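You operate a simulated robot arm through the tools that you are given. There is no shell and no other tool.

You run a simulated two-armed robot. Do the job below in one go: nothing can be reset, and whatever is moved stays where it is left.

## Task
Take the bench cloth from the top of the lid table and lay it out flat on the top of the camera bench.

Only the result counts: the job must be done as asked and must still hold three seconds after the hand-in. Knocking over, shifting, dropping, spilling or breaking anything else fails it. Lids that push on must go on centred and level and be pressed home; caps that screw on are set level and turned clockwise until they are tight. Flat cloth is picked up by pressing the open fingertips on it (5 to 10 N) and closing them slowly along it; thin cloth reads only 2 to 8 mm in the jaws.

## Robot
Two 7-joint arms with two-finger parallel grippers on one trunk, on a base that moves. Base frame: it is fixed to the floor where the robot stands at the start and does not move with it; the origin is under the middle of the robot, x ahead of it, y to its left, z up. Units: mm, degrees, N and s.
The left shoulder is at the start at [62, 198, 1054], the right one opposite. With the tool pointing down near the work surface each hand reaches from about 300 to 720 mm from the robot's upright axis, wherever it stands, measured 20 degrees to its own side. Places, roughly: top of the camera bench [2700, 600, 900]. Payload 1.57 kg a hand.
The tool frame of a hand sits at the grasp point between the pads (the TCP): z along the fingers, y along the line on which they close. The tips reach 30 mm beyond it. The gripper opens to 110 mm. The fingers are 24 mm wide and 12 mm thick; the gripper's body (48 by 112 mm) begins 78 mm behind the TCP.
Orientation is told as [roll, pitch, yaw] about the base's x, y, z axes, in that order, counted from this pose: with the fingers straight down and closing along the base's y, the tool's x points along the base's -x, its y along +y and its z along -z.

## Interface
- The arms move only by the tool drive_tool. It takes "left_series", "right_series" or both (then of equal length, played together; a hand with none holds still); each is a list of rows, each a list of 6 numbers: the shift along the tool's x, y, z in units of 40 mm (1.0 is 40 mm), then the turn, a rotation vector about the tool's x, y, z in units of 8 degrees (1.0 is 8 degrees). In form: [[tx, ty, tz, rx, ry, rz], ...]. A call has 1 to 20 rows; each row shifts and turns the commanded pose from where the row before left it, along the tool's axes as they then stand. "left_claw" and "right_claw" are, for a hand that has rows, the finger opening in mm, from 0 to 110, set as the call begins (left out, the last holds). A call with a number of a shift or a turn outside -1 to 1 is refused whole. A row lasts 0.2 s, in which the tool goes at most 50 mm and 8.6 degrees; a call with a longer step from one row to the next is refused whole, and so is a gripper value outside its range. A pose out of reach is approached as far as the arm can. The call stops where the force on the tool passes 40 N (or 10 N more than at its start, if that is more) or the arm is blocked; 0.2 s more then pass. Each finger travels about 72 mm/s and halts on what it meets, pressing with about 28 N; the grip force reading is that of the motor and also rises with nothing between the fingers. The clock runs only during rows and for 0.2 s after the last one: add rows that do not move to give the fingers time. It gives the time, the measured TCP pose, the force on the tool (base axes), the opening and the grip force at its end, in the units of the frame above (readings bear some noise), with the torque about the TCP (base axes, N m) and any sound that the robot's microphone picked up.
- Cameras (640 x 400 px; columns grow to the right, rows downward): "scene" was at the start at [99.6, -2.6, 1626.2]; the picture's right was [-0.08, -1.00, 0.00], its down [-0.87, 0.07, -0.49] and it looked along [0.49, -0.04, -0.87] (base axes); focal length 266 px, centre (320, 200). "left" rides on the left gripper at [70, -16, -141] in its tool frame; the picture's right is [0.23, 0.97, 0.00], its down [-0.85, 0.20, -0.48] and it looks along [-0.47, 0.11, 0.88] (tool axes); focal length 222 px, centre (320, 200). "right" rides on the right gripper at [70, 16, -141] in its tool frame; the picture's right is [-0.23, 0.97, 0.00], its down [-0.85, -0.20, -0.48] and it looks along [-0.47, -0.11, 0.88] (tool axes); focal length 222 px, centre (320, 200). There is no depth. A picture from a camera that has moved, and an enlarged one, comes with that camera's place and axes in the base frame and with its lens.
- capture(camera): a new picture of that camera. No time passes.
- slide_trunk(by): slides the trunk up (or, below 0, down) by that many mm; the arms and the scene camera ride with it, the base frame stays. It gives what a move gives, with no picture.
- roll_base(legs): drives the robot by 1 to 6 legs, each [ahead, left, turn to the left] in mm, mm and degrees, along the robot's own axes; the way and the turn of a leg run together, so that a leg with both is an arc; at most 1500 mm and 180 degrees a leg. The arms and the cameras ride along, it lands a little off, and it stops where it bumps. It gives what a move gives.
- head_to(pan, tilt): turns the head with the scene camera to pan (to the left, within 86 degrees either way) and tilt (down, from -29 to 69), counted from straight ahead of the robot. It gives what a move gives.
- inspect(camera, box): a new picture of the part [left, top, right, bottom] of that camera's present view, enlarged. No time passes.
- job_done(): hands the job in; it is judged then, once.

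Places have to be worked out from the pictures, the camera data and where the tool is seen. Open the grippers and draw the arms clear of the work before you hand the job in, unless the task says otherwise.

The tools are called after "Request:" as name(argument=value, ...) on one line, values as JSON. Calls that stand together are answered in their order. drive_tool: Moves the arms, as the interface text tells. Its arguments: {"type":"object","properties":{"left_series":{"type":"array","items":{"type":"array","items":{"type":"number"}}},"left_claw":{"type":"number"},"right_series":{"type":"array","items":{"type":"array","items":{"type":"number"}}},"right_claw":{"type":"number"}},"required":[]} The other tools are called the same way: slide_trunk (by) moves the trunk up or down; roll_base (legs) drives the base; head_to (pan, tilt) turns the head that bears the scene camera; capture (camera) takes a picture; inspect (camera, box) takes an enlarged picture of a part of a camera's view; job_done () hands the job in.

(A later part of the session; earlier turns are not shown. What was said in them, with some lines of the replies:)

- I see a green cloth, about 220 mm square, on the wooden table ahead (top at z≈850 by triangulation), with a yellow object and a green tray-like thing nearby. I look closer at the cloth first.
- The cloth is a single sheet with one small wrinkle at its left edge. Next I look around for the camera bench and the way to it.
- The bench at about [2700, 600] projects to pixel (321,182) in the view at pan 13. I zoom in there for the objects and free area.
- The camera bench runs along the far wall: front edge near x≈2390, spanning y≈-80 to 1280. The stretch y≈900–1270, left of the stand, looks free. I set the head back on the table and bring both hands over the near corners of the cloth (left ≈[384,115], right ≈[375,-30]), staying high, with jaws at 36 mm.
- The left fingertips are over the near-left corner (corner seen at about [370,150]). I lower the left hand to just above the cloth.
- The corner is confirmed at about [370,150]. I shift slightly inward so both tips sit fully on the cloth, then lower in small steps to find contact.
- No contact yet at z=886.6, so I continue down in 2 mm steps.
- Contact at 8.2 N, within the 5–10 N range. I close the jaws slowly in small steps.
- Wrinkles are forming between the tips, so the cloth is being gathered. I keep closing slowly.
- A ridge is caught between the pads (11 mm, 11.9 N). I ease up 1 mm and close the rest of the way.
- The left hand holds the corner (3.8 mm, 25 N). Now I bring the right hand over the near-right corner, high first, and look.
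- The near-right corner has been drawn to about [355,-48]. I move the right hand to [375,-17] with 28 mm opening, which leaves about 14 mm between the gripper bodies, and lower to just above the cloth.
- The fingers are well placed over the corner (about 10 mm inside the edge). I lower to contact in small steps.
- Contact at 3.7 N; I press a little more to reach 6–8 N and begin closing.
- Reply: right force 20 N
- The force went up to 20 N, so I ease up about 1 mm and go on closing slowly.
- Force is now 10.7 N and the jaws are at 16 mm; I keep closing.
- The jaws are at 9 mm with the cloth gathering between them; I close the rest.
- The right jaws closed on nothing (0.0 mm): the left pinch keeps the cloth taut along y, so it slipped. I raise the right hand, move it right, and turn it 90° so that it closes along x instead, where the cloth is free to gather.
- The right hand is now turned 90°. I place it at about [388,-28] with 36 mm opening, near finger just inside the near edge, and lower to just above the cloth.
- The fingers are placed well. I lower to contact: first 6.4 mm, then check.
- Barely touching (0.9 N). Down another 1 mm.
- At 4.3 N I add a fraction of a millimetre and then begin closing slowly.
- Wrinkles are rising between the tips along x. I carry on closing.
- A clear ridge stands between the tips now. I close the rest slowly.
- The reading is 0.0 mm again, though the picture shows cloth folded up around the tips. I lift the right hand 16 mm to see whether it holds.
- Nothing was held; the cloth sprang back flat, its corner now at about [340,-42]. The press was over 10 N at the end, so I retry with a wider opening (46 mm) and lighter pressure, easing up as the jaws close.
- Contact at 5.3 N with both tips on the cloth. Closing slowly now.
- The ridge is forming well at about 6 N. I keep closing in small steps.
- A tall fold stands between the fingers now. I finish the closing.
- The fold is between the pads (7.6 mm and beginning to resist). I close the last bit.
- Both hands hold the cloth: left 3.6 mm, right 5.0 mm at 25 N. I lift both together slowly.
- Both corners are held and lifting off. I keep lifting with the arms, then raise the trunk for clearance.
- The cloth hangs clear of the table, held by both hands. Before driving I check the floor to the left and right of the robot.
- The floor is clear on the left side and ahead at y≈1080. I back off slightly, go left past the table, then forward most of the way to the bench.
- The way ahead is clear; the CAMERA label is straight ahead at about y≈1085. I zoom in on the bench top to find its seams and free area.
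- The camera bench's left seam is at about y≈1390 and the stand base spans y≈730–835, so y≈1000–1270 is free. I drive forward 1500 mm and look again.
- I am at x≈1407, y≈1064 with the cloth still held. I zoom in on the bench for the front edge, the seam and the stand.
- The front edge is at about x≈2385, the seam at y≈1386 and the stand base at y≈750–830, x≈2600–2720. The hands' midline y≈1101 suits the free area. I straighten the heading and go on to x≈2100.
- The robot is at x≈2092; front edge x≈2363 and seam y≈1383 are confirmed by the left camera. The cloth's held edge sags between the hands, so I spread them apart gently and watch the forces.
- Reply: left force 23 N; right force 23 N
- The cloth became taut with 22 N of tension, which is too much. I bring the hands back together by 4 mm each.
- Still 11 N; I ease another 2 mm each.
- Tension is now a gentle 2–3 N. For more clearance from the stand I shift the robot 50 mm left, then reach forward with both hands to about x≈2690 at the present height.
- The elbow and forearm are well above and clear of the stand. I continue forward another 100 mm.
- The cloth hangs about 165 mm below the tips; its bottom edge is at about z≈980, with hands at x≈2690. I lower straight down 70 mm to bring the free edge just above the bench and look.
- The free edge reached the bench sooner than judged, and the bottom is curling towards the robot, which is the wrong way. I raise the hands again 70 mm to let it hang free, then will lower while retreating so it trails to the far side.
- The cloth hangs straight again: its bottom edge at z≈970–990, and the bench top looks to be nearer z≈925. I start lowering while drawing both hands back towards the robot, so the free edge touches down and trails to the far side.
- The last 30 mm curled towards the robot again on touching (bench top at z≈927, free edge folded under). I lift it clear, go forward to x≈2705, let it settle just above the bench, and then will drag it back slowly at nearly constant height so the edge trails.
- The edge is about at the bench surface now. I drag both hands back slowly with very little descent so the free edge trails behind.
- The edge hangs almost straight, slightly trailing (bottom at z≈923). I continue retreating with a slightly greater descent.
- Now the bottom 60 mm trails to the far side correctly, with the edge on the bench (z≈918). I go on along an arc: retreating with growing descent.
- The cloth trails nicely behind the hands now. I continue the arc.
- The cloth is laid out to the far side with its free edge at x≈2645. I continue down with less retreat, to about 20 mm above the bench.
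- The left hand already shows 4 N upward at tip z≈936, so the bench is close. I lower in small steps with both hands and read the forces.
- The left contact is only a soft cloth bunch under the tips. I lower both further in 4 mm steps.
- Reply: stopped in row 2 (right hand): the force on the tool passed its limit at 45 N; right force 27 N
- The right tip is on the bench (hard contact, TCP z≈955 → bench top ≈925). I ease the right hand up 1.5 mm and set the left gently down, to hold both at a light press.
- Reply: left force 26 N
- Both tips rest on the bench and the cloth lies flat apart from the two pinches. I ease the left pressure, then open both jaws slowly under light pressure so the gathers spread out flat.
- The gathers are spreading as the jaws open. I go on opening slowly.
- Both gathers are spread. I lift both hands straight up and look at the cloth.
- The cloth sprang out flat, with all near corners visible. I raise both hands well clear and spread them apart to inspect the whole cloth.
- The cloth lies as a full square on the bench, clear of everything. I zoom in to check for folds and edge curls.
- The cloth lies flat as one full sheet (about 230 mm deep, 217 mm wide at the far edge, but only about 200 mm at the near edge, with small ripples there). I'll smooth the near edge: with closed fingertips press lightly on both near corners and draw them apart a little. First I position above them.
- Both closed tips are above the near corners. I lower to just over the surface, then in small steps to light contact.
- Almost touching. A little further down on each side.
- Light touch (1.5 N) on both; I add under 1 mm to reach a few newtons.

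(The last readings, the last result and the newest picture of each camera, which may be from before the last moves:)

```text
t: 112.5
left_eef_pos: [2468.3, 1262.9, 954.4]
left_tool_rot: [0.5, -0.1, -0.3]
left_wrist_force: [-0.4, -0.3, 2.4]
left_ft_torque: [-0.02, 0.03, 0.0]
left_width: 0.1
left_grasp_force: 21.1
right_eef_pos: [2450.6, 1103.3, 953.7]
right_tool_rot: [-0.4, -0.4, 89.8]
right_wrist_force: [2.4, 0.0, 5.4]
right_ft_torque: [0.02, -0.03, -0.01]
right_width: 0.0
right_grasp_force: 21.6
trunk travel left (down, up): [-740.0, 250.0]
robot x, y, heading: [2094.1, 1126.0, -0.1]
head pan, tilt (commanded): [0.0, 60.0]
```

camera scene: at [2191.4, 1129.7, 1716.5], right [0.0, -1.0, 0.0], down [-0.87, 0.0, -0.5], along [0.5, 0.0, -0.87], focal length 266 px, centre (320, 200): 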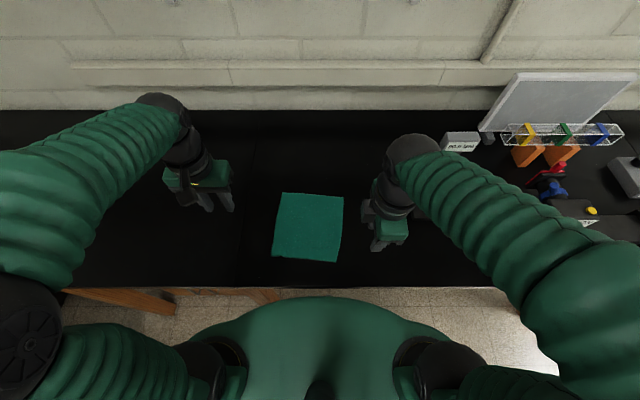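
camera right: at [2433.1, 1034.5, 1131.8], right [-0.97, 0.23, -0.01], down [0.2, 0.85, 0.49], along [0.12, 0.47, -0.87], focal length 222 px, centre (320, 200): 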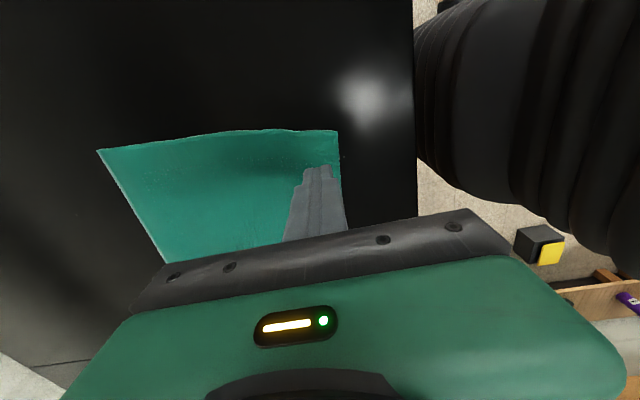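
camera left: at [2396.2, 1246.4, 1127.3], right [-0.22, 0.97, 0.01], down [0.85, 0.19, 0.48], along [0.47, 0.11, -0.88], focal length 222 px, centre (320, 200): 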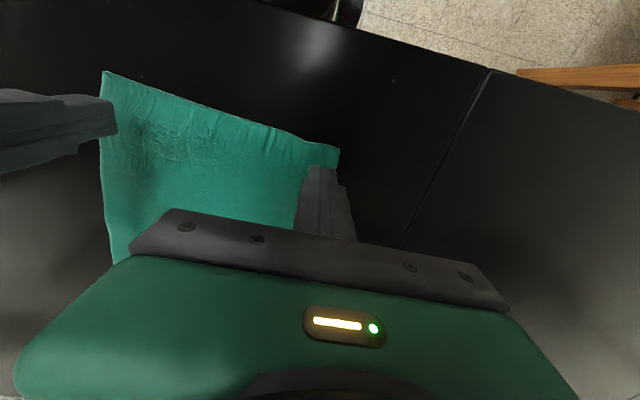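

Right 5.4 N, left 2.4 N. I bring the left to a similar press and draw the corners apart slowly, mostly with the right hand.

Request:
drive_tool(left_series=[[0, 0, 0.015, 0, 0, 0], [0, 0.03, 0, 0, 0, 0], [0, 0.03, 0, 0, 0, 0], [0, 0.03, 0, 0, 0, 0], [0, 0, 0, 0, 0, 0]], right_series=[[0, 0, 0, 0, 0, 0], [0.06, 0, 0, 0, 0, 0], [0.06, 0, 0, 0, 0, 0], [0.06, 0, 0, 0, 0, 0], [0, 0, 0, 0, 0, 0]])

Request:
inspect(camera="left", box=[80, 50, 400, 250])

Request:
inspect(camera="scene", box=[250, 175, 370, 275])

```text
t: 113.7
left_eef_pos: [2467.5, 1266.4, 953.7]
left_tool_rot: [0.5, -0.1, -0.2]
left_wrist_force: [-0.3, -3.1, 5.2]
left_ft_torque: [-0.08, 0.0, 0.0]
left_width: 0.2
left_grasp_force: 21.6
right_eef_pos: [2451.5, 1095.9, 954.5]
right_tool_rot: [-0.5, -0.4, 89.9]
right_wrist_force: [0.5, 3.6, 7.6]
right_ft_torque: [0.11, -0.01, 0.01]
right_width: 0.0
right_grasp_force: 21.6
trunk travel left (down, up): [-740.0, 250.0]
robot x, y, heading: [2090.9, 1128.1, 0.1]
head pan, tilt (commanded): [0.0, 60.0]
```

```text
2.00 times, centred on (240, 150) of left
camera zoom: at [2396.9, 1250.7, 1095.1], right [-0.22, 0.97, 0.01], down [0.85, 0.19, 0.48], along [0.47, 0.11, -0.88], focal length 444 px, centre (480, 300)
```

zoom: 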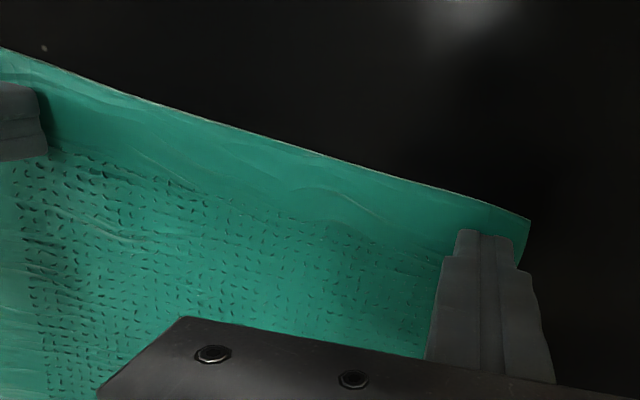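

```text
4.00 times, centred on (310, 225) of scene
camera zoom: at [2190.4, 1130.0, 1716.7], right [0.0, -1.0, 0.0], down [-0.87, 0.0, -0.5], along [0.5, 0.0, -0.87], focal length 1063 px, centre (360, 100)
```

zoom: 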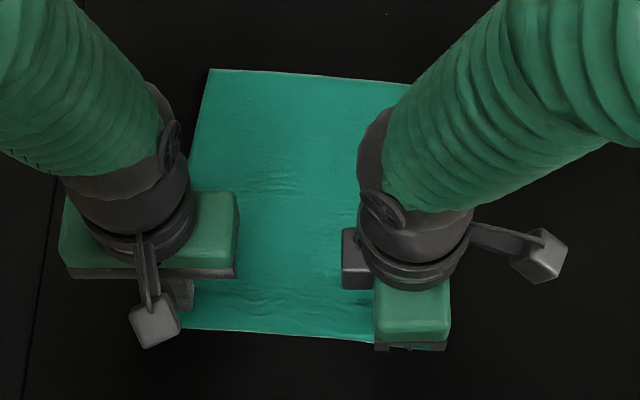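

The ripples are pulled out and the edge is taut (3 N). I add a last 3 mm, then lift both hands straight up.

Request:
drive_tool(left_series=[[0, 0.02, 0, 0, 0, 0], [0, 0, 0, 0, 0, 0], [0, 0, -0.15, 0, 0, 0], [0, 0, -0.3, 0, 0, 0], [0, 0, -0.5, 0, 0, 0], [0, 0, -0.8, 0, 0, 0], [0, 0, -0.9, 0, 0, 0], [0, 0, -0.9, 0, 0, 0], [0, 0, -0.9, 0, 0, 0], [0, 0, -0.9, 0, 0, 0], [0, 0.7, -0.3, 0, 0, 0], [0, 0.8, 0, 0, 0, 0], [0, 0.8, 0, 0, 0, 0], [0, 0.8, 0, 0, 0, 0]], right_series=[[0.06, 0, 0, 0, 0, 0], [0, 0, 0, 0, 0, 0], [0, 0, -0.15, 0, 0, 0], [0, 0, -0.3, 0, 0, 0], [0, 0, -0.5, 0, 0, 0], [0, 0, -0.8, 0, 0, 0], [0, 0, -0.9, 0, 0, 0], [0, 0, -0.9, 0, 0, 0], [0, 0, -0.9, 0, 0, 0], [0, 0, -0.9, 0, 0, 0], [0.5, 0.3, -0.3, 0, 0, 0], [0.5, 0.3, 0, 0, 0, 0], [0.5, 0.3, 0, 0, 0, 0], [0.5, 0.3, 0, 0, 0, 0]])

Request:
capture(camera="scene")

Request:
inspect(camera="scene", box=[250, 175, 370, 275])

Request:
capture(camera="left")

Request:
capture(camera="right")

```text
t: 116.7
left_eef_pos: [2468.0, 1390.8, 1181.7]
left_tool_rot: [0.4, -0.2, -0.3]
left_wrist_force: [-0.6, 0.0, 0.3]
left_ft_torque: [0.01, 0.0, 0.01]
left_width: 0.1
left_grasp_force: 21.3
right_eef_pos: [2400.4, 1011.9, 1179.3]
right_tool_rot: [-0.5, -0.4, 89.8]
right_wrist_force: [0.1, 0.6, -0.6]
right_ft_torque: [-0.05, -0.01, 0.0]
right_width: 0.2
right_grasp_force: 21.1
trunk travel left (down, up): [-740.0, 250.0]
robot x, y, heading: [2092.5, 1129.8, 0.0]
head pan, tilt (commanded): [0.0, 60.0]
```

```text
taken
camera scene: at [2189.4, 1130.4, 1716.7], right [0.0, -1.0, 0.0], down [-0.87, 0.0, -0.5], along [0.5, 0.0, -0.87], focal length 266 px, centre (320, 200)
```

scene: 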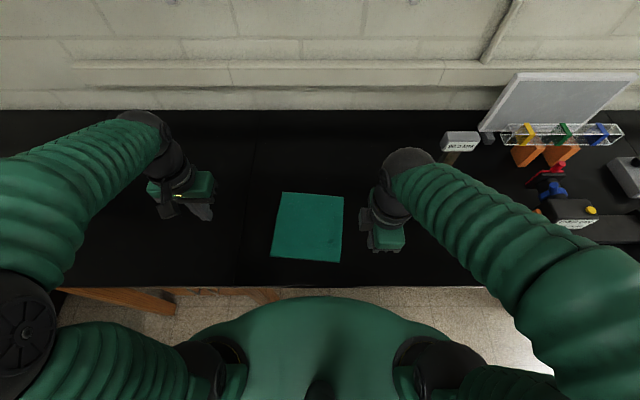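

```text
4.00 times, centred on (310, 225) of scene
camera zoom: at [2189.4, 1130.4, 1716.7], right [0.0, -1.0, 0.0], down [-0.87, 0.0, -0.5], along [0.5, 0.0, -0.87], focal length 1063 px, centre (360, 100)
```

zoom: 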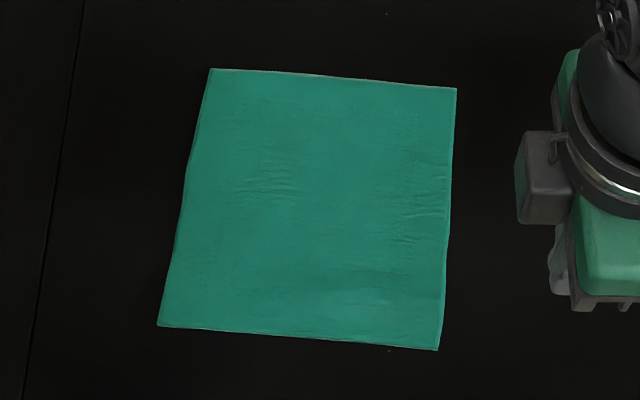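

```text
taken
camera left: at [2396.8, 1375.3, 1322.5], right [-0.22, 0.97, 0.01], down [0.85, 0.19, 0.48], along [0.47, 0.11, -0.88], focal length 222 px, centre (320, 200)
```

left: 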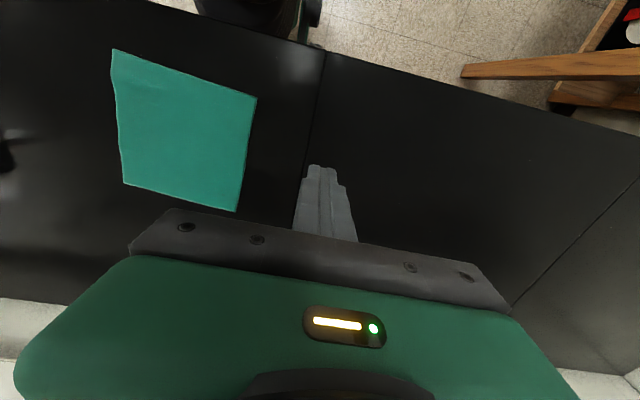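

```text
taken
camera right: at [2382.0, 941.8, 1321.2], right [-0.97, 0.23, -0.01], down [0.2, 0.85, 0.49], along [0.12, 0.47, -0.87], focal length 222 px, centre (320, 200)
```

right: 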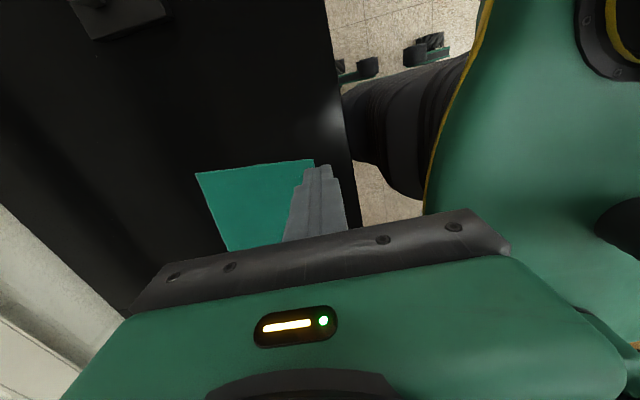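

The cloth is now a clean flat square, about 220×230 mm, fully on the camera bench. I open both grippers, raise the hands a little and back the robot away from the bench.

Request:
drive_tool(left_series=[[0, 0, -0.5, 0, 0, 0], [0, 0, -0.5, 0, 0, 0], [0, 0, 0, 0, 0, 0], [0, 0, 0, 0, 0, 0], [0, 0, 0, 0, 0, 0]], right_series=[[0, 0, -0.5, 0, 0, 0], [0, 0, -0.5, 0, 0, 0], [0, 0, 0, 0, 0, 0], [0, 0, 0, 0, 0, 0], [0, 0, 0, 0, 0, 0]], left_claw=100, right_claw=100)

Request:
roll_base(legs=[[-350, 0, 0]])

Request:
head_to(pan=0, tilt=45)

Request:
capture(camera="scene")

Request:
inspect(camera="scene", box=[240, 140, 480, 290])

```text
t: 117.9
left_eef_pos: [2467.4, 1390.3, 1221.9]
left_tool_rot: [0.4, -0.1, -0.2]
left_wrist_force: [-0.3, -0.1, -1.0]
left_ft_torque: [0.0, -0.01, -0.03]
left_width: 99.8
left_grasp_force: 0.1
right_eef_pos: [2399.7, 1011.4, 1218.9]
right_tool_rot: [-0.5, -0.5, 89.7]
right_wrist_force: [0.2, -0.3, 0.2]
right_ft_torque: [0.0, 0.01, 0.02]
right_width: 99.6
right_grasp_force: 0.0
trunk travel left (down, up): [-740.0, 250.0]
robot x, y, heading: [2093.5, 1129.6, 0.0]
head pan, tilt (commanded): [0.0, 60.0]
```

```text
t: 120.2
left_eef_pos: [2121.6, 1390.7, 1220.8]
left_tool_rot: [0.4, 0.0, 0.0]
left_wrist_force: [0.0, -0.7, -0.9]
left_ft_torque: [0.02, 0.01, 0.04]
left_width: 100.0
left_grasp_force: 0.1
right_eef_pos: [2056.0, 1012.4, 1218.3]
right_tool_rot: [-0.3, -0.5, 90.1]
right_wrist_force: [0.2, 0.2, -0.3]
right_ft_torque: [-0.01, 0.0, -0.04]
right_width: 100.1
right_grasp_force: 0.0
trunk travel left (down, up): [-740.0, 250.0]
robot x, y, heading: [1745.6, 1127.5, 0.1]
head pan, tilt (commanded): [0.0, 60.0]
```

```text
t: 120.9
left_eef_pos: [2119.6, 1390.9, 1221.9]
left_tool_rot: [0.4, -0.2, 0.1]
left_wrist_force: [-0.2, -0.9, 0.0]
left_ft_torque: [-0.01, -0.06, 0.03]
left_width: 100.1
left_grasp_force: 0.1
right_eef_pos: [2052.6, 1011.7, 1218.4]
right_tool_rot: [-0.5, -0.4, 90.0]
right_wrist_force: [0.9, 0.0, -0.2]
right_ft_torque: [0.01, -0.03, -0.03]
right_width: 99.9
right_grasp_force: 0.2
trunk travel left (down, up): [-740.0, 250.0]
robot x, y, heading: [1746.6, 1125.8, 0.1]
head pan, tilt (commanded): [0.0, 45.0]
```

```text
taken
camera scene: at [1857.4, 1130.1, 1736.0], right [0.0, -1.0, 0.0], down [-0.71, 0.0, -0.71], along [0.71, 0.0, -0.71], focal length 266 px, centre (320, 200)
```

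scene: 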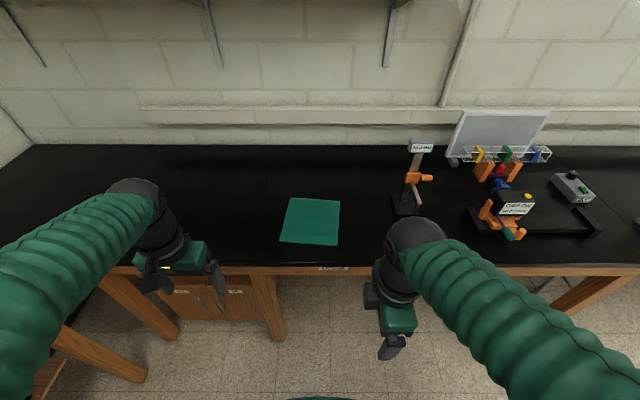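

```text
2.67 times, centred on (360, 215) of scene
camera zoom: at [1857.4, 1130.1, 1736.0], right [0.0, -1.0, 0.0], down [-0.71, 0.0, -0.71], along [0.71, 0.0, -0.71], focal length 709 px, centre (213, 160)
```

zoom: 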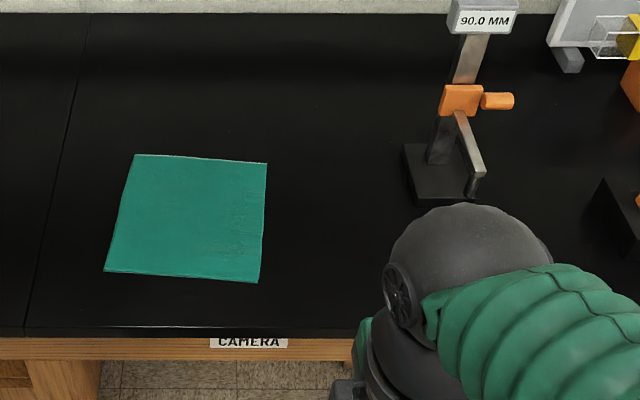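

The cloth lies flat and fully on the camera bench, inside its seam. The stand and other gear are untouched, the grippers are open and the arms are clear, so I hand the job in.

Request:
job_done()

```text
The job is handed in.
```

The bench cloth is now laid out flat on the camera bench and the job is handed in; I have not seen the judge's verdict.

- **Cloth:** it measured about 220 × 230 mm in the last pictures, with only faint wrinkles. It lies between the left seam and the stand, with about 70 mm to the bench's front edge.
- **Laying it:** the free edge curled the wrong way on the first two tries. I lifted the cloth and dragged it back slowly so that edge trailed. After releasing it, I pressed lightly on the two near corners and drew them apart to take out ripples along the near edge.
- **Everything else:** nothing on the camera bench was touched. I did not look back at the lid table after driving off, but the robot did not touch the bottle or the green rack there.
- **Robot:** both grippers are open, the hands are clear of the bench, and the base is backed off about 350 mm.
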